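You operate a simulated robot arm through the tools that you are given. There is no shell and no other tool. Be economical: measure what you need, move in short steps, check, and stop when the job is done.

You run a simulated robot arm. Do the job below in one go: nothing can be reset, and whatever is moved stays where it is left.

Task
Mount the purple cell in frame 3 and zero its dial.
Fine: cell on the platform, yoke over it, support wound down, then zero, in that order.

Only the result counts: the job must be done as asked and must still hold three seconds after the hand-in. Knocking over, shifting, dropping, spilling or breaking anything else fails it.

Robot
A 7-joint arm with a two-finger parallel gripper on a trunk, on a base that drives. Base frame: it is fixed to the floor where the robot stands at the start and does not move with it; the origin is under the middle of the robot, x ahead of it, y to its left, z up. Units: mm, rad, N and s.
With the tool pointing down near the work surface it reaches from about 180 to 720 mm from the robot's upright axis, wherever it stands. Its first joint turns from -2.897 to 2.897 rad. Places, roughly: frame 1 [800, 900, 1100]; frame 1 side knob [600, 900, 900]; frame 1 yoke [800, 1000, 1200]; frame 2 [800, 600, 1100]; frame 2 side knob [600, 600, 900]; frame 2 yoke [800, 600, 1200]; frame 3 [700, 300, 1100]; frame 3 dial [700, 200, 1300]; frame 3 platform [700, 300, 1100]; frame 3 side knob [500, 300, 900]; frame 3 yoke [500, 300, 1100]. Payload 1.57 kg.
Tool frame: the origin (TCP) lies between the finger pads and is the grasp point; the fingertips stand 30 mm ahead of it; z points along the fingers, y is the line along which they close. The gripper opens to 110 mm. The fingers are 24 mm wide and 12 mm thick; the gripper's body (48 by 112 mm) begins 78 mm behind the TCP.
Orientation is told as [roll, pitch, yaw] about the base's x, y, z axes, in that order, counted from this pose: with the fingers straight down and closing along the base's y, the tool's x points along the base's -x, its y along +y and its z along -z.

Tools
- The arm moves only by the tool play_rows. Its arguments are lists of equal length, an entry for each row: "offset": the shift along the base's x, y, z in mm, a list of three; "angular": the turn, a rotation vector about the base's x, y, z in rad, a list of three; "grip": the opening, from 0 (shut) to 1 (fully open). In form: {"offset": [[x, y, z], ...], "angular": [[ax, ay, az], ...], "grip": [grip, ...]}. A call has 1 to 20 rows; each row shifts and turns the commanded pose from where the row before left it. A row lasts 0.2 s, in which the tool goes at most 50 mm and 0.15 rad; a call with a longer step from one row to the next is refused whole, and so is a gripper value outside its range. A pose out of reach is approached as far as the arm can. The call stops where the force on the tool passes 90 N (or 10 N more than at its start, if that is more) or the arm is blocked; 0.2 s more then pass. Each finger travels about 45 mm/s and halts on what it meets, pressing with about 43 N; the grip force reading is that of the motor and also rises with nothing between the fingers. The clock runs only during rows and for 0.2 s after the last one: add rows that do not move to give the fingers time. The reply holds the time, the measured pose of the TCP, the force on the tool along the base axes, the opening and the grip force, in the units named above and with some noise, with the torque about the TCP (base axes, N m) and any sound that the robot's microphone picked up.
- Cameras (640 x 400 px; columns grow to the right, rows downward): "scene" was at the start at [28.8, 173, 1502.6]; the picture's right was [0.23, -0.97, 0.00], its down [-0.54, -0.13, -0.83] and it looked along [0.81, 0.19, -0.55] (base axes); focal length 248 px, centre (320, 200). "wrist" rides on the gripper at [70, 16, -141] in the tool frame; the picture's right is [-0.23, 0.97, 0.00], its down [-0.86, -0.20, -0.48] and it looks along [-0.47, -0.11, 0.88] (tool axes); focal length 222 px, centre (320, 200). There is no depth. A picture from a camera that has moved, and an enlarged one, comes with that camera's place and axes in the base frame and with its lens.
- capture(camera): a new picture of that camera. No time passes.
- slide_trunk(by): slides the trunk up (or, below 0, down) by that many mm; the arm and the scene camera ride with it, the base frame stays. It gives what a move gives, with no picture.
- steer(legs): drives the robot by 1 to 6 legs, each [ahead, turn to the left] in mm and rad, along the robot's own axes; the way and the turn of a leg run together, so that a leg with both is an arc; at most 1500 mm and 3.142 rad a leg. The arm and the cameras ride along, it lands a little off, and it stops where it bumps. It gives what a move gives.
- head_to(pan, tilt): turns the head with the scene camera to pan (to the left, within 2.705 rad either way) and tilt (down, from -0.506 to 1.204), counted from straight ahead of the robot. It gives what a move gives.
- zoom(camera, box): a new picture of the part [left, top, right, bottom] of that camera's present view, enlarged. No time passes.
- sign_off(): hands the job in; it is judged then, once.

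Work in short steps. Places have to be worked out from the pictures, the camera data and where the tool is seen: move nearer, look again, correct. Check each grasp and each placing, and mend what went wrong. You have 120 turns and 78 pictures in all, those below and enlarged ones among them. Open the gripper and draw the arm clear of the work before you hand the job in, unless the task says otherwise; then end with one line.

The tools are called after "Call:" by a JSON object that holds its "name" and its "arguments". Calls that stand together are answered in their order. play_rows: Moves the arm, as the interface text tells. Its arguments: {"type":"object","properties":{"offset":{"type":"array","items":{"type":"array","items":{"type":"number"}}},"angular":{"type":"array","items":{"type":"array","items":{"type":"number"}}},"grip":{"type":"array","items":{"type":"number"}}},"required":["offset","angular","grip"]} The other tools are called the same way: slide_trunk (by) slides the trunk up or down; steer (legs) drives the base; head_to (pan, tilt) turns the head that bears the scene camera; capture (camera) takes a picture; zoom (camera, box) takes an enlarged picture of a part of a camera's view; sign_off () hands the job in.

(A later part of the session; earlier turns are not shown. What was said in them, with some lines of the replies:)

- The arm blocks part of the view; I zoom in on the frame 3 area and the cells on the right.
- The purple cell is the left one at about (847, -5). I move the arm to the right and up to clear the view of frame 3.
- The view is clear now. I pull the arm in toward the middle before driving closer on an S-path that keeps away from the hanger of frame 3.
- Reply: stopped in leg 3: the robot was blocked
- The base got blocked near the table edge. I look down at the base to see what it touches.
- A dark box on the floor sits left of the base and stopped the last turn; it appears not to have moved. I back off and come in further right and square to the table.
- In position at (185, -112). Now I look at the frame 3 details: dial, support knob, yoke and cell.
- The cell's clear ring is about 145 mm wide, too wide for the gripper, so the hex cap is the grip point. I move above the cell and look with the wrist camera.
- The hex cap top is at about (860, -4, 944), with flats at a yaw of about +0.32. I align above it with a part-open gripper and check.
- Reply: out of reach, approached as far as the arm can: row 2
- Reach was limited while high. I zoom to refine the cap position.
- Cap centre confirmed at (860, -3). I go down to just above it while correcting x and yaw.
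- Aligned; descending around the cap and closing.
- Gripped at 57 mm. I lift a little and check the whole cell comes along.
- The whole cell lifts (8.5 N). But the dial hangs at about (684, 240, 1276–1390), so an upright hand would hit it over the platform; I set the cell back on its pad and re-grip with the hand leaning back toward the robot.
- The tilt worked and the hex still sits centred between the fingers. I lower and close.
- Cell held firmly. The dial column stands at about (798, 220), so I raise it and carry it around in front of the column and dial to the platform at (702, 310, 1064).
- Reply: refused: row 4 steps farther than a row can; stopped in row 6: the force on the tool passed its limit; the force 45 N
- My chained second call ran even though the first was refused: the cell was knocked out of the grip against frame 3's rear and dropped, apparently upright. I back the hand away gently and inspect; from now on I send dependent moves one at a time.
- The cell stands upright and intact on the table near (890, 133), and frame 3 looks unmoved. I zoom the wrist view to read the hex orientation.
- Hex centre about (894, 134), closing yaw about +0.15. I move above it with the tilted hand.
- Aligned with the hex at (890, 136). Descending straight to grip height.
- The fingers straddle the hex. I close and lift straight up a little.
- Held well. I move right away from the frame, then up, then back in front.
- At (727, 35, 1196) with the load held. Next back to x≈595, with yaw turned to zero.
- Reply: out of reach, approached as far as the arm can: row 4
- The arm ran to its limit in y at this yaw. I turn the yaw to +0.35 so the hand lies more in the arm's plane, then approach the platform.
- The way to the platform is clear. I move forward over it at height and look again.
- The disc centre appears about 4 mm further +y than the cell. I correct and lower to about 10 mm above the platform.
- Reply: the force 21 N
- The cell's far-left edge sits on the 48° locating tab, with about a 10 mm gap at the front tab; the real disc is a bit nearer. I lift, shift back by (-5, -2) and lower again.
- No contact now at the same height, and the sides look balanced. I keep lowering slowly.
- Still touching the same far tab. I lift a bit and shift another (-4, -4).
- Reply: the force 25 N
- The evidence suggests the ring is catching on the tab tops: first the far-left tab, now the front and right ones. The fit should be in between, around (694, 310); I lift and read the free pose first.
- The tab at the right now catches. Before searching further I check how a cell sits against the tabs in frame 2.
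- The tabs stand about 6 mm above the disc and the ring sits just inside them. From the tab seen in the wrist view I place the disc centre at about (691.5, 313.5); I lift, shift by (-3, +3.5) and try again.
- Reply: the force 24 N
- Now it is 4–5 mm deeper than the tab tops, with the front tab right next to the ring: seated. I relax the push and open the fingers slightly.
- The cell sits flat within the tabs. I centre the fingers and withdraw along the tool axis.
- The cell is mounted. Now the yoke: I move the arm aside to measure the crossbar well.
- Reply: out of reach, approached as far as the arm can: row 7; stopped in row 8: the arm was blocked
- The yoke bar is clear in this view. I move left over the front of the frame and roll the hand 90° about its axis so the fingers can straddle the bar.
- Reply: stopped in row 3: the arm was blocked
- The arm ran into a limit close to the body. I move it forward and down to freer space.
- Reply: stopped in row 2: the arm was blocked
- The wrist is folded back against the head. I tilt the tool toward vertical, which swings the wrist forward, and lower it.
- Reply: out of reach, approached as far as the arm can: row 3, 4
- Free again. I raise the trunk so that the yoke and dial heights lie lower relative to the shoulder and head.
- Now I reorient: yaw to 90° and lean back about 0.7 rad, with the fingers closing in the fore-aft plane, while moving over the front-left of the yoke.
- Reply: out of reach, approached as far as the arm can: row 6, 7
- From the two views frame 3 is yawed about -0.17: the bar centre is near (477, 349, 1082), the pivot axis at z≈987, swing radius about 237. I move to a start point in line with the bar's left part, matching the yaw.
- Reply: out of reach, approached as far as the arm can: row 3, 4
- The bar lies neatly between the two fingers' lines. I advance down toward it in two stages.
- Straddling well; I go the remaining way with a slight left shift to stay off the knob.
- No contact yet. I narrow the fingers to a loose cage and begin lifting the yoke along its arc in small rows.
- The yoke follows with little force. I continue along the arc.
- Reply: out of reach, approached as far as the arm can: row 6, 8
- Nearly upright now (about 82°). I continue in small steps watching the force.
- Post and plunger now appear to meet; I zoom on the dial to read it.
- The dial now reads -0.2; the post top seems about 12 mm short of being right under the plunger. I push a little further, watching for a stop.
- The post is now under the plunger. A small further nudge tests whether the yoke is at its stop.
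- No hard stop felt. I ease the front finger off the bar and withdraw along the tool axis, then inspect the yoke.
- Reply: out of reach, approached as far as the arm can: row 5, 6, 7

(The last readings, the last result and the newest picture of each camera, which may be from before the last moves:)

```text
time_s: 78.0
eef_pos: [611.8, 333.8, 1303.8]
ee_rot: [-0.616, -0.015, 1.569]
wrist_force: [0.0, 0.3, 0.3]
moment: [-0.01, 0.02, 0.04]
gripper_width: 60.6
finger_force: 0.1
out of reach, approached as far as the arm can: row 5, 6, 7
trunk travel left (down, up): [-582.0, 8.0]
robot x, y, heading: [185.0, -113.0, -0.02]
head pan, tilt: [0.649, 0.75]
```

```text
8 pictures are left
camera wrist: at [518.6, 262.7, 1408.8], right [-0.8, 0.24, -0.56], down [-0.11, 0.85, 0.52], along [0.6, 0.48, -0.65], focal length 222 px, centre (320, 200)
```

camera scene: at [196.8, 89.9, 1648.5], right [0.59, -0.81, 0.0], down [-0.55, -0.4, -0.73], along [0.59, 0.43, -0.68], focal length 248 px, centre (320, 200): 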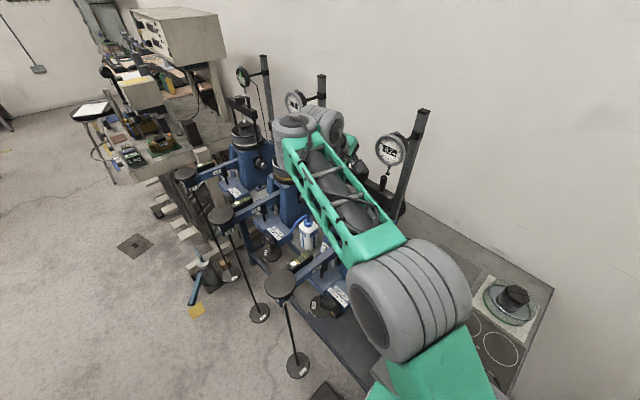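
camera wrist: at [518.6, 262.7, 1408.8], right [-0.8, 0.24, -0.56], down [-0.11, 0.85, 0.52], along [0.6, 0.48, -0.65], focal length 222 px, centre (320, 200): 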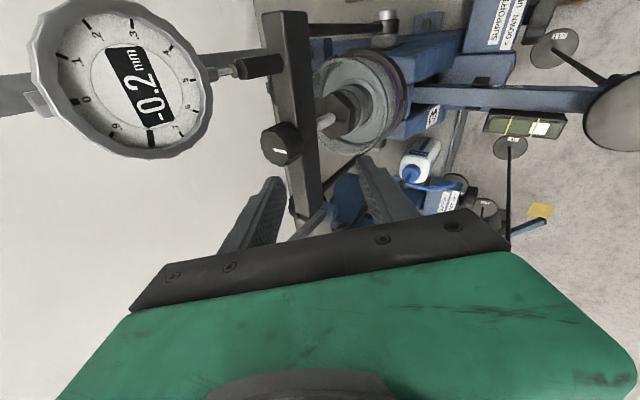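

The yoke is upright over the cell with its post under the plunger. Next the support knob, roughly at (480, 257, 885) facing the robot; I withdraw the arm and lower the trunk to work there.

Call:
{"name": "play_rows", "arguments": {"offset": [[-25, -10, 0], [-30, -20, 0], [-30, -30, 0], [-30, -30, 0], [-20, -30, 0], [0, 0, 0]], "angular": [[0, 0, 0], [0, 0, 0], [0, 0, 0], [0, 0, 0], [0, 0, 0], [0, 0, 0]], "grip": [0.8, 0.8, 0.8, 0.8, 0.8, 0.8]}}

Call:
{"name": "steer", "arguments": {"legs": [[-170, 0]]}}

```text
time_s: 79.4
eef_pos: [478.9, 215.4, 1303.9]
ee_rot: [-0.614, -0.014, 1.57]
wrist_force: [0.2, -0.1, -0.2]
moment: [0.01, -0.01, -0.01]
gripper_width: 88.2
finger_force: 0.0
trunk travel left (down, up): [-582.0, 8.0]
robot x, y, heading: [184.0, -108.8, -0.018]
head pan, tilt: [0.649, 0.75]
```

```text
time_s: 80.9
eef_pos: [309.0, 219.5, 1304.8]
ee_rot: [-0.615, -0.015, 1.569]
wrist_force: [-0.5, -0.4, 0.3]
moment: [0.01, -0.02, -0.01]
gripper_width: 88.1
finger_force: 0.0
trunk travel left (down, up): [-582.0, 8.0]
robot x, y, heading: [21.9, -109.2, -0.02]
head pan, tilt: [0.649, 0.75]
```

Now I lower the trunk.

Call:
{"name": "slide_trunk", "arguments": {"by": -250}}

```text
time_s: 83.5
eef_pos: [310.3, 218.5, 1054.3]
ee_rot: [-0.614, -0.016, 1.568]
wrist_force: [-0.4, -0.5, -0.6]
moment: [0.0, -0.03, 0.02]
gripper_width: 87.9
finger_force: 0.0
trunk travel left (down, up): [-332.0, 258.0]
robot x, y, heading: [17.9, -106.9, -0.014]
head pan, tilt: [0.649, 0.75]
```

Call:
{"name": "play_rows", "arguments": {"offset": [[10, 0, -8], [10, 0, -8], [10, 0, -8], [10, 0, -8], [10, 0, -8], [10, 0, -8], [10, 0, -8], [0, 0, 0]], "angular": [[0, -0.13, 0], [0, -0.13, 0], [0, -0.13, 0], [0, -0.13, 0], [0, -0.13, 0], [0, -0.13, 0], [0, -0.13, 0], [0, 0, 0]], "grip": [0.8, 0.8, 0.8, 0.8, 0.8, 0.8, 0.8, 0.8]}}

```text
time_s: 85.3
eef_pos: [388.9, 206.3, 962.8]
ee_rot: [-1.431, -0.012, 1.581]
wrist_force: [1.0, 1.3, -0.8]
moment: [0.06, -0.01, -0.02]
gripper_width: 88.0
finger_force: 0.0
out of reach, approached as far as the arm can: row 6, 7
trunk travel left (down, up): [-332.0, 258.0]
robot x, y, heading: [19.7, -110.4, -0.019]
head pan, tilt: [0.649, 0.75]
```

Nearly horizontal now. A look with the wrist camera at the knob.

Call:
{"name": "capture", "arguments": {"camera": "wrist"}}

```text
7 pictures are left
camera wrist: at [247.9, 136.1, 966.0], right [-0.14, 0.24, -0.96], down [-0.45, 0.85, 0.28], along [0.88, 0.47, -0.01], focal length 222 px, centre (320, 200)
```

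wrist: 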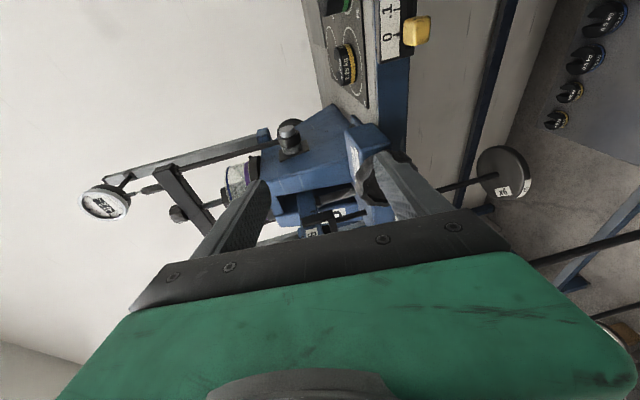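

Call:
{"name": "zoom", "arguments": {"camera": "wrist", "box": [300, 110, 440, 230]}}

```text
3.33 times, centred on (370, 170) of wrist
camera zoom: at [247.9, 136.1, 966.0], right [-0.14, 0.24, -0.96], down [-0.45, 0.85, 0.28], along [0.88, 0.47, -0.01], focal length 740 px, centre (153, 300)
```

zoom: 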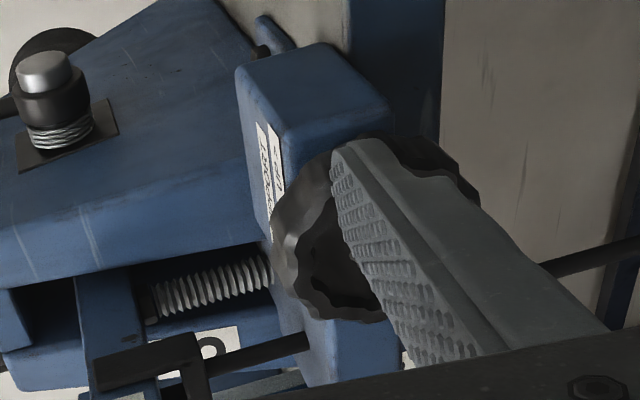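

Knob centre about (475, 253, 884), diameter about 72. I square the tool to the knob axis and move to a stand-off in front of it.

Call:
{"name": "play_rows", "arguments": {"offset": [[0, 12, -16], [0, 12, -16], [2, 12, -16], [2, 12, -16], [0, 12, -15], [0, 0, 0]], "angular": [[0, -0.07, 0], [0, -0.07, 0], [0, 0, -0.06], [0, 0, -0.06], [0, 0, -0.05], [0, 0, 0]], "grip": [1, 1, 1, 1, 1, 1]}}

```text
time_s: 86.7
eef_pos: [424.6, 223.5, 941.7]
ee_rot: [-1.46, -0.013, 1.518]
wrist_force: [-0.9, 0.6, 0.3]
moment: [-0.01, 0.02, 0.01]
gripper_width: 109.6
finger_force: 0.1
out of reach, approached as far as the arm can: row 1, 2, 3, 4, 5
trunk travel left (down, up): [-332.0, 258.0]
robot x, y, heading: [18.5, -114.2, -0.017]
head pan, tilt: [0.649, 0.75]
```

The arm is too cramped from here. I raise the trunk for clearance and move the robot back and left so that the knob lies straight ahead.

Call:
{"name": "slide_trunk", "arguments": {"by": 240}}

Call:
{"name": "steer", "arguments": {"legs": [[0, -1.0], [-300, 0], [0, 1.0]]}}

```text
time_s: 89.2
eef_pos: [424.6, 223.1, 1181.8]
ee_rot: [-1.461, -0.014, 1.518]
wrist_force: [0.3, -0.2, 1.1]
moment: [-0.01, 0.0, -0.01]
gripper_width: 109.7
finger_force: 0.0
trunk travel left (down, up): [-572.0, 18.0]
robot x, y, heading: [11.9, -111.2, -0.017]
head pan, tilt: [0.649, 0.75]
```

```text
time_s: 96.3
eef_pos: [254.9, 491.9, 1181.1]
ee_rot: [-1.46, -0.014, 1.536]
wrist_force: [0.5, 0.2, -0.4]
moment: [0.0, -0.05, 0.02]
gripper_width: 110.1
finger_force: 0.1
trunk travel left (down, up): [-572.0, 18.0]
robot x, y, heading: [-146.5, 151.4, -0.002]
head pan, tilt: [0.649, 0.75]
```

In place at (-147, 151). I bring the arm across in front and square it to the knob axis, still high.

Call:
{"name": "play_rows", "arguments": {"offset": [[10, -40, 0], [10, -40, 0], [10, -40, 0], [10, -40, 0], [10, -40, 0], [10, -22, 0], [0, 0, 0]], "angular": [[0, 0, -0.04], [0, 0, -0.04], [0, 0, -0.04], [0, 0, -0.03], [0, -0.06, 0], [0, -0.05, 0], [0, 0, 0]], "grip": [1, 1, 1, 1, 1, 1, 1]}}

Call:
{"name": "slide_trunk", "arguments": {"by": -280}}

```text
time_s: 98.0
eef_pos: [317.3, 270.7, 1184.8]
ee_rot: [-1.57, -0.034, 1.391]
wrist_force: [0.8, -0.2, 0.7]
moment: [-0.02, 0.01, 0.01]
gripper_width: 110.0
finger_force: 0.0
trunk travel left (down, up): [-572.0, 18.0]
robot x, y, heading: [-144.5, 155.6, -0.001]
head pan, tilt: [0.649, 0.75]
```

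```text
time_s: 100.8
eef_pos: [316.5, 270.6, 904.4]
ee_rot: [-1.567, -0.033, 1.39]
wrist_force: [0.3, -0.7, -0.2]
moment: [-0.04, 0.02, 0.07]
gripper_width: 110.0
finger_force: 0.0
trunk travel left (down, up): [-292.0, 298.0]
robot x, y, heading: [-144.8, 152.8, -0.0]
head pan, tilt: [0.649, 0.75]
```

Square and free. One wrist look to centre on the knob.

Call:
{"name": "zoom", "arguments": {"camera": "wrist", "box": [200, 60, 440, 210]}}

```text
2.67 times, centred on (320, 135) of wrist
camera zoom: at [165.8, 227.7, 885.7], right [0.04, 0.26, -0.97], down [-0.32, 0.92, 0.23], along [0.95, 0.3, 0.12], focal length 592 px, centre (320, 373)
```

zoom: 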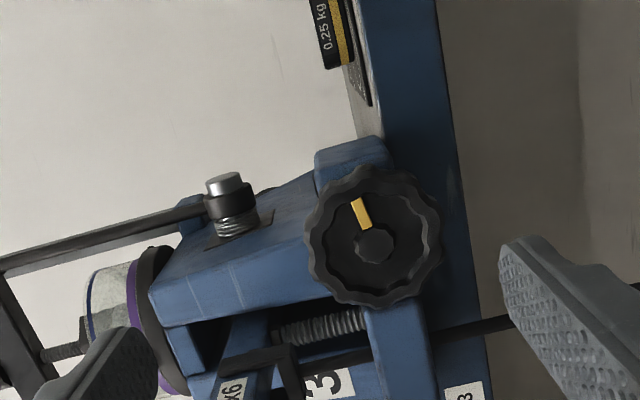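

Knob centre at about (470, 264, 881), with its pointer toward 3 o'clock. "Down" is to the left (counter-clockwise), so I first wind the wrist clockwise for a long stroke, and align in z.

Call:
{"name": "play_rows", "arguments": {"offset": [[5, 0, -6], [5, 0, -6], [5, 0, -6], [5, 0, -6], [5, -1, 0], [5, -1, 0], [5, -1, 0], [5, -1, 0], [0, 0, 0]], "angular": [[0.145, -0.026, 0], [0.145, -0.026, 0], [0.145, -0.026, 0], [0.145, -0.026, 0], [0.145, -0.026, 0], [0.145, -0.026, 0], [0.145, -0.026, 0], [0.145, -0.026, 0], [0, 0, 0]], "grip": [1, 1, 1, 1, 1, 1, 1, 1, 1]}}

```text
time_s: 102.8
eef_pos: [357.7, 267.5, 879.7]
ee_rot: [-1.561, -1.214, 1.385]
wrist_force: [0.1, -0.7, -0.1]
moment: [0.0, 0.0, -0.02]
gripper_width: 110.1
finger_force: 0.0
trunk travel left (down, up): [-292.0, 298.0]
robot x, y, heading: [-148.3, 151.5, -0.002]
head pan, tilt: [0.649, 0.75]
```

No limit yet; I wind a bit further clockwise and then advance to the knob.

Call:
{"name": "play_rows", "arguments": {"offset": [[0, 0, 0], [0, 0, 0], [0, 0, 0], [0, 0, 0], [0, 0, 0]], "angular": [[0.145, -0.026, 0], [0.145, -0.026, 0], [0.145, -0.026, 0], [0.145, -0.026, 0], [0, 0, 0]], "grip": [1, 1, 1, 1, 1]}}

```text
time_s: 104.0
eef_pos: [356.9, 265.9, 879.5]
ee_rot: [1.561, -1.339, -1.735]
wrist_force: [-0.2, -0.3, -0.7]
moment: [-0.01, 0.01, -0.01]
gripper_width: 109.8
finger_force: 0.0
trunk travel left (down, up): [-292.0, 298.0]
robot x, y, heading: [-146.5, 150.7, -0.0]
head pan, tilt: [0.649, 0.75]
```

Call:
{"name": "play_rows", "arguments": {"offset": [[0, 14, 1], [30, -4, 0], [30, -4, 0], [24, -4, 0], [14, -2, 0], [8, -1, 0], [0, 0, 0]], "angular": [[0, 0, 0], [0, 0, 0], [0, 0, 0], [0, 0, 0], [0, 0, 0], [0, 0, 0], [0, 0, 0]], "grip": [1, 1, 1, 1, 1, 1, 1]}}

```text
time_s: 105.6
eef_pos: [462.3, 264.6, 879.3]
ee_rot: [1.561, -1.338, -1.735]
wrist_force: [-0.1, 0.0, 1.0]
moment: [-0.03, 0.0, -0.03]
gripper_width: 109.9
finger_force: 0.0
trunk travel left (down, up): [-292.0, 298.0]
robot x, y, heading: [-147.9, 155.5, 0.003]
head pan, tilt: [0.649, 0.75]
```

At the knob without contact. I close on it.

Call:
{"name": "play_rows", "arguments": {"offset": [[0, 0, 0], [0, 0, 0], [0, 0, 0], [0, 0, 0], [0, 0, 0]], "angular": [[0, 0, 0], [0, 0, 0], [0, 0, 0], [0, 0, 0], [0, 0, 0]], "grip": [0.5, 0.4, 0.4, 0.4, 0.4]}}

```text
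time_s: 106.8
eef_pos: [461.8, 267.1, 880.9]
ee_rot: [1.564, -1.339, -1.736]
wrist_force: [5.8, 8.9, 2.7]
moment: [0.08, 0.15, 0.0]
gripper_width: 69.8
finger_force: 37.3
trunk travel left (down, up): [-292.0, 298.0]
robot x, y, heading: [-142.7, 155.8, 0.006]
head pan, tilt: [0.649, 0.75]
```

Gripped at 70 mm. I turn counter-clockwise half a radian and check the torque.

Call:
{"name": "play_rows", "arguments": {"offset": [[0, 2, 0], [0, 0, 0], [0, 0, 0], [0, 0, 0], [0, 0, 0], [0, 0, 0], [0, 0, 0]], "angular": [[0, 0, 0], [-0.0984, 0.018, 0], [-0.0984, 0.018, 0], [-0.0984, 0.018, 0], [-0.0984, 0.018, 0], [-0.0984, 0.018, 0], [0, 0, 0]], "grip": [0.3, 0.3, 0.3, 0.3, 0.3, 0.3, 0.3]}}

```text
time_s: 108.4
eef_pos: [461.0, 266.4, 879.6]
ee_rot: [-1.55, -1.298, 1.372]
wrist_force: [-6.2, 4.5, -2.2]
moment: [-0.05, -0.13, -0.79]
gripper_width: 69.5
finger_force: 45.2
trunk travel left (down, up): [-292.0, 298.0]
robot x, y, heading: [-148.3, 150.3, 0.003]
head pan, tilt: [0.649, 0.75]
```

It turns freely. I continue.

Call:
{"name": "play_rows", "arguments": {"offset": [[0, 0, 0], [0, 0, 0], [0, 0, 0], [0, 0, 0], [0, 0, 0], [0, 0, 0], [0, 0, 0], [0, 0, 0], [0, 0, 0], [0, 0, 0], [0, 0, 0], [0, 0, 0], [0, 0, 0], [0, 0, 0], [0, 0, 0]], "angular": [[-0.118, 0.0216, 0], [-0.118, 0.0216, 0], [-0.118, 0.0216, 0], [-0.118, 0.0216, 0], [-0.118, 0.0216, 0], [-0.118, 0.0216, 0], [-0.118, 0.0216, 0], [-0.118, 0.0216, 0], [-0.118, 0.0216, 0], [-0.118, 0.0216, 0], [-0.118, 0.0216, 0], [-0.118, 0.0216, 0], [-0.118, 0.0216, 0], [-0.118, 0.0216, 0], [0, 0, 0]], "grip": [0.3, 0.3, 0.3, 0.3, 0.3, 0.3, 0.3, 0.3, 0.3, 0.3, 0.3, 0.3, 0.3, 0.3, 0.3]}}

```text
time_s: 111.6
eef_pos: [463.8, 266.6, 881.0]
ee_rot: [-1.563, 0.38, 1.386]
wrist_force: [-11.5, -1.1, -15.3]
moment: [0.17, 1.02, 0.18]
gripper_width: 69.5
finger_force: 45.0
trunk travel left (down, up): [-292.0, 298.0]
robot x, y, heading: [-143.3, 154.8, -0.0]
head pan, tilt: [0.649, 0.75]
```

About 2.2 rad turned so far, still with low torque. I continue.

Call:
{"name": "play_rows", "arguments": {"offset": [[0, 0, 0], [0, 0, 0], [0, 0, 0], [0, 0, 0], [0, 0, 0], [0, 0, 0], [0, 0, 0], [0, 0, 0], [0, 0, 0], [0, 0, 0], [0, 0, 0]], "angular": [[-0.118, 0.0216, 0], [-0.118, 0.0216, 0], [-0.118, 0.0216, 0], [-0.118, 0.0216, 0], [-0.118, 0.0216, 0], [-0.118, 0.0216, 0], [-0.118, 0.0216, 0], [-0.118, 0.0216, 0], [-0.118, 0.0216, 0], [-0.118, 0.0216, 0], [0, 0, 0]], "grip": [0.3, 0.3, 0.3, 0.3, 0.3, 0.3, 0.3, 0.3, 0.3, 0.3, 0.3]}}

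```text
time_s: 114.0
eef_pos: [462.8, 268.5, 881.2]
ee_rot: [2.206, 1.565, -1.122]
wrist_force: [2.3, -6.8, -1.2]
moment: [1.77, 0.26, -0.86]
gripper_width: 70.4
finger_force: 44.7
trunk travel left (down, up): [-292.0, 298.0]
robot x, y, heading: [-145.8, 151.3, -0.0]
head pan, tilt: [0.649, 0.75]
```

Torque rose to 1.8 N·m after about 3.3 rad, likely the end stop. I release, back away and check the pointer.

Call:
{"name": "play_rows", "arguments": {"offset": [[0, 0, 0], [0, 0, 0], [0, 0, 0], [0, 0, 0], [0, 0, 0], [-20, 4, 0], [-40, 7, 0], [-40, 7, 0], [0, 0, 0]], "angular": [[0.118, -0.0216, 0], [0, 0, 0], [0, 0, 0], [0, 0, 0], [0, 0, 0], [0, 0, 0], [0, 0, 0], [0, 0, 0], [0, 0, 0]], "grip": [0.3, 0.7, 1, 1, 1, 1, 1, 1, 1]}}

Call:
{"name": "capture", "arguments": {"camera": "wrist"}}

```text
time_s: 116.0
eef_pos: [361.7, 285.6, 878.0]
ee_rot: [-1.603, 1.457, 1.352]
wrist_force: [0.5, -1.0, 0.5]
moment: [-0.02, 0.0, 0.03]
gripper_width: 110.0
finger_force: 0.2
trunk travel left (down, up): [-292.0, 298.0]
robot x, y, heading: [-145.0, 152.1, 0.002]
head pan, tilt: [0.649, 0.75]
```

```text
4 pictures are left
camera wrist: at [219.2, 289.0, 945.2], right [-0.18, -0.93, -0.34], down [-0.41, 0.38, -0.83], along [0.89, -0.01, -0.45], focal length 222 px, centre (320, 200)
```

wrist: 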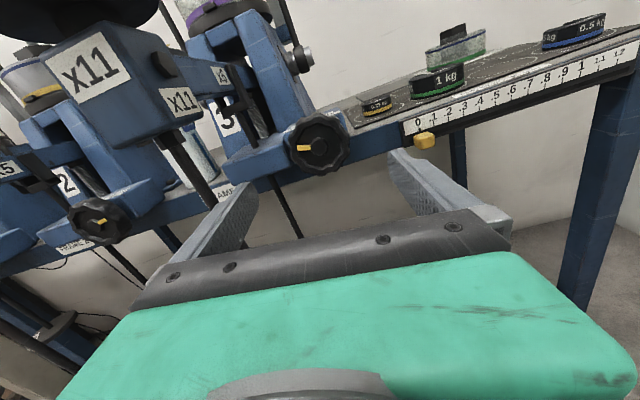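

The pointer now faces about 9 o'clock, maybe 10–20° short because I eased back while gripped. I wind back the open hand, re-grip and press it to the stop, then release without easing back.

Call:
{"name": "play_rows", "arguments": {"offset": [[0, 0, 0.5], [0, 0, 0.5], [0, 0, 0.5], [0, 0, 0], [0, 0, 0], [0, 0, 0], [30, -6, 0], [30, -6, 0], [24, -4, 0], [16, -3, 0], [0, 0, 0]], "angular": [[0.138, -0.025, 0], [0.138, -0.025, 0], [0.138, -0.025, 0], [0.138, -0.025, 0], [0.138, -0.025, 0], [0.138, -0.025, 0], [0, 0, 0], [0, 0, 0], [0, 0, 0], [0, 0, 0], [0, 0, 0]], "grip": [1, 1, 1, 1, 1, 1, 1, 1, 1, 1, 1]}}

```text
time_s: 118.4
eef_pos: [463.3, 267.3, 882.8]
ee_rot: [-1.565, 0.614, 1.386]
wrist_force: [-1.5, 0.1, -0.5]
moment: [-0.02, -0.01, 0.0]
gripper_width: 109.8
finger_force: 0.1
trunk travel left (down, up): [-292.0, 298.0]
robot x, y, heading: [-144.1, 150.6, 0.002]
head pan, tilt: [0.649, 0.75]
```

Call:
{"name": "play_rows", "arguments": {"offset": [[0, 0, 0], [0, 0, 0], [0, 0, 0], [0, 0, 0], [0, 0, 0], [0, 0, 0], [0, 0, 0], [0, 0, 0], [0, 0, 0]], "angular": [[0, 0, 0], [0, 0, 0], [0, 0, 0], [0, 0, 0], [-0.0984, 0.018, 0], [-0.0984, 0.018, 0], [-0.0984, 0.018, 0], [0, 0, 0], [0, 0, 0]], "grip": [0.5, 0.3, 0.3, 0.3, 0.3, 0.3, 0.3, 0.3, 0.3]}}

```text
time_s: 120.4
eef_pos: [463.5, 266.8, 881.1]
ee_rot: [-1.567, 0.917, 1.387]
wrist_force: [-0.9, -1.3, -3.7]
moment: [0.01, 0.31, -0.01]
gripper_width: 69.7
finger_force: 45.2
trunk travel left (down, up): [-292.0, 298.0]
robot x, y, heading: [-147.6, 151.4, -0.001]
head pan, tilt: [0.649, 0.75]
```

It turned another 0.3 rad without resistance, so this isn't the stop yet. I continue.

Call:
{"name": "play_rows", "arguments": {"offset": [[0, 0, 0], [0, 0, 0], [0, 0, 0], [0, 0, 0], [0, 0, 0]], "angular": [[-0.0984, 0.018, 0], [-0.0984, 0.018, 0], [-0.0984, 0.018, 0], [-0.0984, 0.018, 0], [0, 0, 0]], "grip": [0.3, 0.3, 0.3, 0.3, 0.3]}}

```text
time_s: 121.6
eef_pos: [463.3, 266.3, 883.1]
ee_rot: [-1.578, 1.318, 1.376]
wrist_force: [4.4, 0.2, 2.5]
moment: [0.63, 0.23, -0.56]
gripper_width: 71.3
finger_force: 45.2
trunk travel left (down, up): [-292.0, 298.0]
robot x, y, heading: [-143.7, 148.6, 0.0]
head pan, tilt: [0.649, 0.75]
```

Call:
{"name": "play_rows", "arguments": {"offset": [[0, 0, 0], [0, 0, 0], [0, 0, 0], [0, 0, 0]], "angular": [[-0.0984, 0.018, 0], [-0.0984, 0.018, 0], [-0.0984, 0.018, 0], [0, 0, 0]], "grip": [0.2, 0.2, 0.2, 0.2]}}

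```text
time_s: 122.6
eef_pos: [462.9, 266.8, 883.1]
ee_rot: [1.661, 1.527, -1.671]
wrist_force: [1.6, 6.4, 3.5]
moment: [1.63, -0.03, -0.44]
gripper_width: 70.8
finger_force: 44.6
trunk travel left (down, up): [-292.0, 298.0]
robot x, y, heading: [-144.7, 153.6, -0.0]
head pan, tilt: [0.649, 0.75]
```

Torque again rises to 1.6 N·m and the hand lags: this is the stop. I release without turning back, and withdraw.

Call:
{"name": "play_rows", "arguments": {"offset": [[0, 0, 0], [0, 0, 0], [0, 0, 0], [0, 0, 0], [-20, 4, 0], [-40, 7, 0], [-40, 7, 0], [0, 0, 0]], "angular": [[0, 0, 0], [0, 0, 0], [0, 0, 0], [0, 0, 0], [0, 0, 0], [0, 0, 0], [0, 0, 0], [0, 0, 0]], "grip": [0.6, 1, 1, 1, 1, 1, 1, 1]}}

Call:
{"name": "zoom", "arguments": {"camera": "wrist", "box": [200, 60, 440, 210]}}

```text
time_s: 124.4
eef_pos: [362.2, 283.7, 880.7]
ee_rot: [1.643, 1.525, -1.686]
wrist_force: [-0.3, 0.8, -0.4]
moment: [0.01, 0.03, 0.02]
gripper_width: 109.9
finger_force: 0.2
trunk travel left (down, up): [-292.0, 298.0]
robot x, y, heading: [-148.7, 153.5, -0.0]
head pan, tilt: [0.649, 0.75]
```

```text
2.67 times, centred on (320, 135) of wrist
camera zoom: at [221.0, 297.7, 950.9], right [-0.18, -0.97, -0.18], down [-0.44, 0.25, -0.86], along [0.88, -0.08, -0.47], focal length 592 px, centre (320, 373)
```

zoom: 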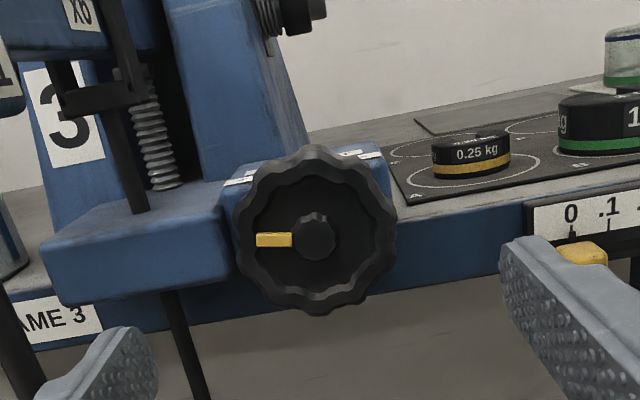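

The pointer sits at 9 o'clock: the support is wound down. Next the dial; I first pull the arm back and right, away from the weight pan.

Call:
{"name": "play_rows", "arguments": {"offset": [[-35, -5, 0], [-35, -15, 0], [-30, -25, 0], [0, -25, 0], [0, 0, 0]], "angular": [[0, 0, 0], [0, 0, 0], [0, 0, 0], [0, 0, 0], [0, 0, 0]], "grip": [0.8, 0.6, 0.6, 0.6, 0.6]}}

Call:
{"name": "slide_trunk", "arguments": {"by": 290}}

```text
time_s: 125.6
eef_pos: [279.6, 213.7, 888.9]
ee_rot: [2.051, 1.55, -1.278]
wrist_force: [0.5, 0.7, -0.5]
moment: [-0.01, -0.04, -0.04]
gripper_width: 65.9
finger_force: 0.0
out of reach, approached as far as the arm can: row 3
trunk travel left (down, up): [-292.0, 298.0]
robot x, y, heading: [-146.1, 148.8, 0.004]
head pan, tilt: [0.649, 0.75]
```

```text
time_s: 128.5
eef_pos: [279.2, 212.8, 1179.6]
ee_rot: [2.107, 1.553, -1.222]
wrist_force: [-0.2, 0.6, -0.2]
moment: [-0.01, 0.0, -0.01]
gripper_width: 66.1
finger_force: 0.0
trunk travel left (down, up): [-582.0, 8.0]
robot x, y, heading: [-146.8, 149.8, 0.001]
head pan, tilt: [0.649, 0.75]
```

Call:
{"name": "play_rows", "arguments": {"offset": [[22, 5, 40], [22, 5, 40], [22, 5, 40], [22, 5, 40], [20, 5, 12], [0, 0, 0]], "angular": [[0, 0, 0], [0, 0, 0], [0, 0, 0], [0, 0, 0], [0, 0, 0], [0, 0, 0]], "grip": [1, 1, 1, 1, 1, 1]}}

Call:
{"name": "steer", "arguments": {"legs": [[90, 0]]}}

```text
time_s: 129.9
eef_pos: [384.9, 234.3, 1341.6]
ee_rot: [1.635, 1.526, -1.692]
wrist_force: [0.1, 0.1, -0.5]
moment: [0.01, -0.02, 0.0]
gripper_width: 109.9
finger_force: 0.1
trunk travel left (down, up): [-582.0, 8.0]
robot x, y, heading: [-145.2, 152.5, 0.006]
head pan, tilt: [0.649, 0.75]
```

```text
time_s: 131.0
eef_pos: [478.8, 234.9, 1342.6]
ee_rot: [1.614, 1.526, -1.716]
wrist_force: [0.2, -0.1, -0.4]
moment: [-0.01, 0.01, 0.0]
gripper_width: 109.8
finger_force: 0.1
trunk travel left (down, up): [-582.0, 8.0]
robot x, y, heading: [-57.2, 154.8, 0.005]
head pan, tilt: [0.649, 0.75]
```

In front of the dial now. One zoomed wrist look for both alignment and reading.

Call:
{"name": "zoom", "arguments": {"camera": "wrist", "box": [220, 75, 380, 175]}}

```text
4.00 times, centred on (300, 125) of wrist
camera zoom: at [336.9, 248.5, 1412.2], right [-0.18, -0.97, -0.18], down [-0.44, 0.25, -0.86], along [0.88, -0.08, -0.47], focal length 888 px, centre (400, 500)
```

zoom: 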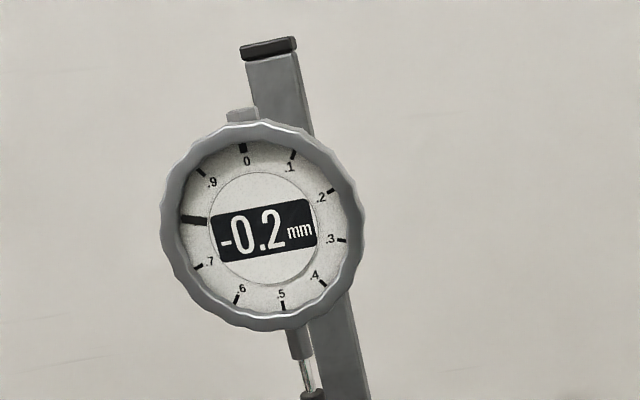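

The dial reads -0.2 (hand at about -0.22), so the bezel must be turned counter-clockwise about 80°. Its centre is near (666, 247, 1357). I turn the hand 0.7 rad clockwise and move to a stand-off on its axis.

Call:
{"name": "play_rows", "arguments": {"offset": [[20, 8, 3], [20, 8, 3], [20, 8, 3], [20, 2, 3], [15, 0, 2], [0, 0, 0]], "angular": [[0.138, -0.0252, 0], [0.138, -0.0252, 0], [0.138, -0.0252, 0], [0.138, -0.0252, 0], [0.138, -0.0252, 0], [0, 0, 0]], "grip": [1, 1, 1, 1, 1, 1]}}

```text
time_s: 132.4
eef_pos: [570.6, 262.3, 1354.0]
ee_rot: [-1.566, 0.913, 1.385]
wrist_force: [0.5, -0.1, -0.6]
moment: [0.01, -0.01, 0.03]
gripper_width: 109.9
finger_force: 0.1
trunk travel left (down, up): [-582.0, 8.0]
robot x, y, heading: [-56.9, 153.9, 0.0]
head pan, tilt: [0.649, 0.75]
```

I advance along the axis until the fingertips pass the bezel.

Call:
{"name": "play_rows", "arguments": {"offset": [[20, -3, 2], [20, -3, 1], [20, -3, 0], [10, -2, 0], [9, -2, 0], [0, 0, 0]], "angular": [[0, 0, 0], [0, 0, 0], [0, 0, 0], [0, 0, 0], [0, 0, 0], [0, 0, 0]], "grip": [1, 1, 1, 1, 1, 1]}}

```text
time_s: 133.8
eef_pos: [650.5, 247.1, 1359.7]
ee_rot: [-1.565, 0.914, 1.384]
wrist_force: [-0.1, -0.2, 0.2]
moment: [-0.01, -0.02, -0.01]
gripper_width: 109.9
finger_force: 0.0
trunk travel left (down, up): [-582.0, 8.0]
robot x, y, heading: [-57.1, 154.1, 0.002]
head pan, tilt: [0.649, 0.75]
```

Call:
{"name": "play_rows", "arguments": {"offset": [[0, 2, -2], [0, 0, 0], [0, 0, 0], [0, 0, 0], [0, 0, 0], [0, 0, 0]], "angular": [[0, 0, 0], [0, 0, 0], [0, 0, 0], [0, 0, 0], [0, 0, 0], [0, 0, 0]], "grip": [0.9, 0.75, 0.6, 0.55, 0.55, 0.55]}}

```text
time_s: 135.2
eef_pos: [651.8, 247.9, 1357.3]
ee_rot: [-1.565, 0.915, 1.388]
wrist_force: [-2.9, -2.0, -3.6]
moment: [-0.01, 0.03, -0.4]
gripper_width: 71.2
finger_force: 40.1
trunk travel left (down, up): [-582.0, 8.0]
robot x, y, heading: [-55.7, 154.1, 0.005]
head pan, tilt: [0.649, 0.75]
```

Gripped at 71 mm. I turn counter-clockwise a little first.

Call:
{"name": "play_rows", "arguments": {"offset": [[0, 0, 0], [0, 0, 0], [0, 0, 0], [0, 0, 0]], "angular": [[-0.0984, 0.018, 0], [-0.0984, 0.018, 0], [-0.0984, 0.018, 0], [0, 0, 0]], "grip": [0.5, 0.5, 0.5, 0.5]}}

```text
time_s: 136.2
eef_pos: [650.0, 249.0, 1358.0]
ee_rot: [-1.572, 1.214, 1.381]
wrist_force: [4.2, -3.0, 4.0]
moment: [0.13, 0.65, -0.14]
gripper_width: 71.0
finger_force: 45.3
trunk travel left (down, up): [-582.0, 8.0]
robot x, y, heading: [-59.3, 149.8, 0.003]
head pan, tilt: [0.649, 0.75]
```

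The bezel turns freely. I complete the turn to 1.4 rad total.

Call:
{"name": "play_rows", "arguments": {"offset": [[0, 0, 0], [0, 0, 0], [0, 0, 0], [0, 0, 0], [0, 0, 0], [0, 0, 0], [0, 0, 0], [0, 0, 0], [0, 0, 0], [0, 0, 0], [0, 0, 0], [0, 0, 0]], "angular": [[-0.0984, 0.018, 0], [-0.0984, 0.018, 0], [-0.0984, 0.018, 0], [-0.0984, 0.018, 0], [-0.0984, 0.018, 0], [-0.0984, 0.018, 0], [-0.0984, 0.018, 0], [-0.0984, 0.018, 0], [-0.0984, 0.018, 0], [-0.0984, 0.018, 0], [-0.0984, 0.018, 0], [0, 0, 0]], "grip": [0.5, 0.5, 0.5, 0.5, 0.5, 0.5, 0.5, 0.5, 0.5, 0.5, 0.5, 0.5]}}

```text
time_s: 138.8
eef_pos: [557.6, 280.1, 1206.8]
ee_rot: [1.583, 0.825, -1.748]
wrist_force: [-0.7, 0.0, 0.4]
moment: [-0.01, -0.01, 0.01]
gripper_width: 55.3
finger_force: 0.0
out of reach, approached as far as the arm can: row 6, 7, 8, 9, 10, 11
trunk travel left (down, up): [-582.0, 8.0]
robot x, y, heading: [-55.7, 151.2, 0.004]
head pan, tilt: [0.649, 0.75]
```

The wrist ran out of range partway and the hand slid off the dial (low forces). I bring it back to the stand-off with the earlier roll angle.

Call:
{"name": "play_rows", "arguments": {"offset": [[-10, -2, 0], [0, -2, 20], [0, -2, 20], [0, -2, 20], [0, -2, 20], [0, -2, 20], [0, -2, 20], [5, -2, 15], [5, -2, 10], [0, 0, 2], [0, 0, 0]], "angular": [[0.138, -0.0252, 0], [0.138, -0.0252, 0], [0.138, -0.0252, 0], [0.138, -0.0252, 0], [0.138, -0.0252, 0], [0.138, -0.0252, 0], [0.138, -0.0252, 0], [0.138, -0.0252, 0], [0.138, -0.0252, 0], [0.138, -0.0252, 0], [0, 0, 0]], "grip": [1, 1, 1, 1, 1, 1, 1, 1, 1, 1, 1]}}

```text
time_s: 141.2
eef_pos: [557.5, 261.6, 1353.4]
ee_rot: [-1.564, 0.91, 1.388]
wrist_force: [-0.2, -0.3, -0.3]
moment: [0.0, 0.01, 0.03]
gripper_width: 109.9
finger_force: 0.1
trunk travel left (down, up): [-582.0, 8.0]
robot x, y, heading: [-56.1, 153.7, 0.002]
head pan, tilt: [0.649, 0.75]
```

Call:
{"name": "zoom", "arguments": {"camera": "wrist", "box": [250, 108, 378, 198]}}

```text
4.44 times, centred on (314, 153) of wrist
camera zoom: at [409.1, 233.2, 1399.7], right [-0.12, -0.62, -0.78], down [-0.35, 0.76, -0.55], along [0.93, 0.2, -0.3], focal length 987 px, centre (347, 409)
```

zoom: 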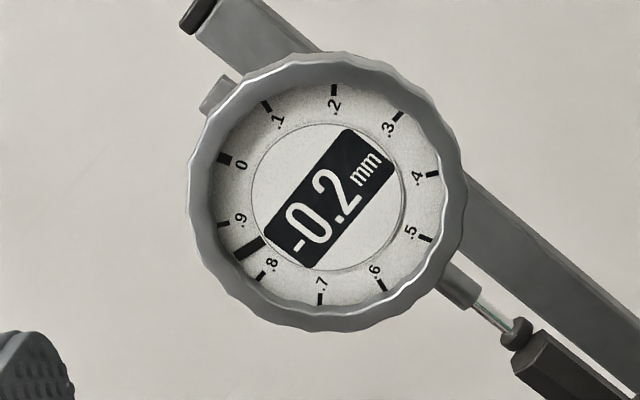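

The bezel did turn the right way: the zero is now about 0.15 mm (≈0.95 rad) from the hand. To stay in range I wind the wrist well clockwise at the stand-off, so that the final stroke sits mid-range and clear of stem and cap.

Call:
{"name": "play_rows", "arguments": {"offset": [[0, 0, 0], [0, 0, 0], [0, 0, 0], [0, 0, 0], [0, 0, 0], [0, 0, 0], [0, 0, 0], [0, 0, 0], [0, 0, 0], [0, 0, 0], [0, 0, 0], [0, 0, 0], [0, 0, 0], [0, 0, 0], [0, 0, 0], [0, 0, 0], [0, 0, 0], [0, 0, 0], [0, 0, 0], [0, 0, 0]], "angular": [[0.138, -0.0252, 0], [0.138, -0.0252, 0], [0.138, -0.0252, 0], [0.138, -0.0252, 0], [0.138, -0.0252, 0], [0.138, -0.0252, 0], [0.138, -0.0252, 0], [0.138, -0.0252, 0], [0.138, -0.0252, 0], [0.138, -0.0252, 0], [0.138, -0.0252, 0], [0.138, -0.0252, 0], [0.138, -0.0252, 0], [0.138, -0.0252, 0], [0.138, -0.0252, 0], [0.138, -0.0252, 0], [0.138, -0.0252, 0], [0.138, -0.0252, 0], [0.138, -0.0252, 0], [0, 0, 0]], "grip": [1, 1, 1, 1, 1, 1, 1, 1, 1, 1, 1, 1, 1, 1, 1, 1, 1, 1, 1, 1]}}

```text
time_s: 145.4
eef_pos: [557.6, 261.7, 1356.0]
ee_rot: [1.57, -1.385, -1.742]
wrist_force: [0.2, 0.5, -1.0]
moment: [-0.02, 0.02, 0.0]
gripper_width: 110.1
finger_force: 0.0
trunk travel left (down, up): [-582.0, 8.0]
robot x, y, heading: [-55.7, 150.5, 0.003]
head pan, tilt: [0.649, 0.75]
```

Call:
{"name": "play_rows", "arguments": {"offset": [[20, -3, 0.5], [20, -3, 0.5], [20, -3, 0], [18, -2, 0], [15, -2, 0], [0, 0, 0]], "angular": [[0, 0, 0], [0, 0, 0], [0, 0, 0], [0, 0, 0], [0, 0, 0], [0, 0, 0]], "grip": [1, 1, 1, 1, 1, 1]}}

```text
time_s: 146.8
eef_pos: [650.0, 245.5, 1355.3]
ee_rot: [1.569, -1.387, -1.739]
wrist_force: [0.0, 0.1, -0.4]
moment: [-0.03, 0.02, -0.01]
gripper_width: 109.9
finger_force: 0.1
trunk travel left (down, up): [-582.0, 8.0]
robot x, y, heading: [-54.3, 155.9, 0.007]
head pan, tilt: [0.649, 0.75]
```

I correct by (+1, +3, +2) and close gently on the bezel.

Call:
{"name": "play_rows", "arguments": {"offset": [[1, 3, 2], [0, 0, 0], [0, 0, 0], [0, 0, 0], [0, 0, 0], [0, 0, 0]], "angular": [[0, 0, 0], [0, 0, 0], [0, 0, 0], [0, 0, 0], [0, 0, 0], [0, 0, 0]], "grip": [0.9, 0.75, 0.6, 0.5, 0.5, 0.5]}}

```text
time_s: 148.2
eef_pos: [651.3, 250.0, 1358.0]
ee_rot: [1.569, -1.389, -1.743]
wrist_force: [-0.3, -2.1, -1.7]
moment: [0.02, 0.15, -0.53]
gripper_width: 71.6
finger_force: 44.1
trunk travel left (down, up): [-582.0, 8.0]
robot x, y, heading: [-55.4, 154.1, -0.002]
head pan, tilt: [0.649, 0.75]
```

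Gripped at 71.6 mm. Turning counter-clockwise 0.96 rad.

Call:
{"name": "play_rows", "arguments": {"offset": [[0, 0, 0], [0, 0, 0], [0, 0, 0], [0, 0, 0], [0, 0, 0], [0, 0, 0], [0, 0, 0], [0, 0, 0], [0, 0, 0], [0, 0, 0], [0, 0, 0], [0, 0, 0]], "angular": [[-0.0945, 0.0173, 0], [-0.0945, 0.0173, 0], [-0.0945, 0.0173, 0], [-0.0945, 0.0173, 0], [-0.0945, 0.0173, 0], [-0.0945, 0.0173, 0], [-0.0945, 0.0173, 0], [-0.0945, 0.0173, 0], [-0.0945, 0.0173, 0], [-0.0945, 0.0173, 0], [0, 0, 0], [0, 0, 0]], "grip": [0.5, 0.5, 0.5, 0.5, 0.5, 0.5, 0.5, 0.5, 0.5, 0.5, 0.5, 0.5]}}

```text
time_s: 150.8
eef_pos: [651.1, 252.3, 1357.4]
ee_rot: [-1.561, -0.793, 1.387]
wrist_force: [-4.2, -0.6, -1.8]
moment: [0.03, 0.03, -0.06]
gripper_width: 71.7
finger_force: 45.2
trunk travel left (down, up): [-582.0, 8.0]
robot x, y, heading: [-53.9, 152.7, 0.003]
head pan, tilt: [0.649, 0.75]
```

Turned 0.963 rad. I release and withdraw along the dial axis to read it.

Call:
{"name": "play_rows", "arguments": {"offset": [[0, 0, 0], [0, 0, 0], [0, 0, 0], [0, 0, 0], [-15, 2.5, 0], [-25, 4, 0], [-27, 4, 0], [-27, 3, 0], [0, 0, 0]], "angular": [[0, 0, 0], [0, 0, 0], [0, 0, 0], [0, 0, 0], [0, 0, 0], [0, 0, 0], [0, 0, 0], [0, 0, 0], [0, 0, 0]], "grip": [0.7, 0.9, 1, 1, 1, 1, 1, 1, 1]}}

Call:
{"name": "zoom", "arguments": {"camera": "wrist", "box": [250, 102, 386, 198]}}

```text
time_s: 152.8
eef_pos: [556.8, 263.5, 1356.1]
ee_rot: [-1.558, -0.793, 1.388]
wrist_force: [0.2, 0.2, 0.3]
moment: [0.02, 0.01, 0.02]
gripper_width: 109.9
finger_force: 0.1
trunk travel left (down, up): [-582.0, 8.0]
robot x, y, heading: [-54.4, 149.4, 0.005]
head pan, tilt: [0.649, 0.75]
```

```text
4.17 times, centred on (318, 150) of wrist
camera zoom: at [412.3, 252.2, 1296.5], right [0.15, 0.84, -0.52], down [-0.39, 0.53, 0.75], along [0.91, 0.09, 0.4], focal length 926 px, centre (328, 408)
```

zoom: 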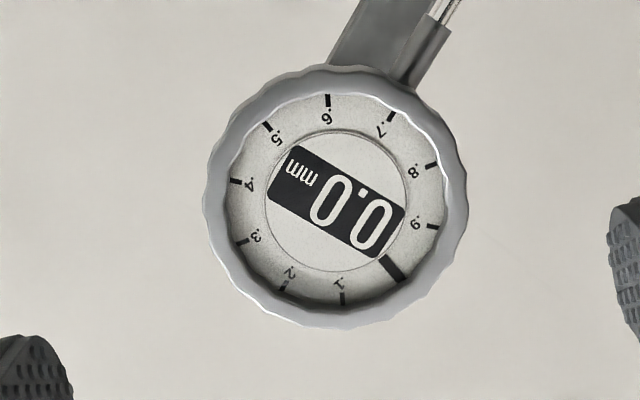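

The dial reads 0.0 with the hand over the zero mark. I draw the arm back well clear of the work.

Call:
{"name": "play_rows", "arguments": {"offset": [[-40, 5, 0], [-40, 5, 0], [-40, 0, 0], [-30, 0, 0], [0, 0, 0]], "angular": [[0, 0, 0], [0, 0, 0], [0, 0, 0], [0, 0, 0], [0, 0, 0]], "grip": [1, 1, 1, 1, 1]}}

```text
time_s: 154.0
eef_pos: [405.2, 273.1, 1357.9]
ee_rot: [-1.56, -0.795, 1.387]
wrist_force: [0.2, 0.1, 0.6]
moment: [0.0, -0.03, 0.01]
gripper_width: 109.9
finger_force: 0.0
trunk travel left (down, up): [-582.0, 8.0]
robot x, y, heading: [-49.5, 152.7, -0.001]
head pan, tilt: [0.649, 0.75]
```

The gripper is open and the arm is clear, so I hand the job in.

Call:
{"name": "sign_off", "arguments": {}}

```text
The job is handed in.
```

The purple cell is mounted in frame 3: it sits on the platform with the yoke upright over it, the support is wound down to its stop, and the dial reads 0.0. On the way I knocked the cell against the back of frame 3 and dropped it about 90 mm onto the table. It landed upright, and neither it nor the frame looked damaged or shifted.
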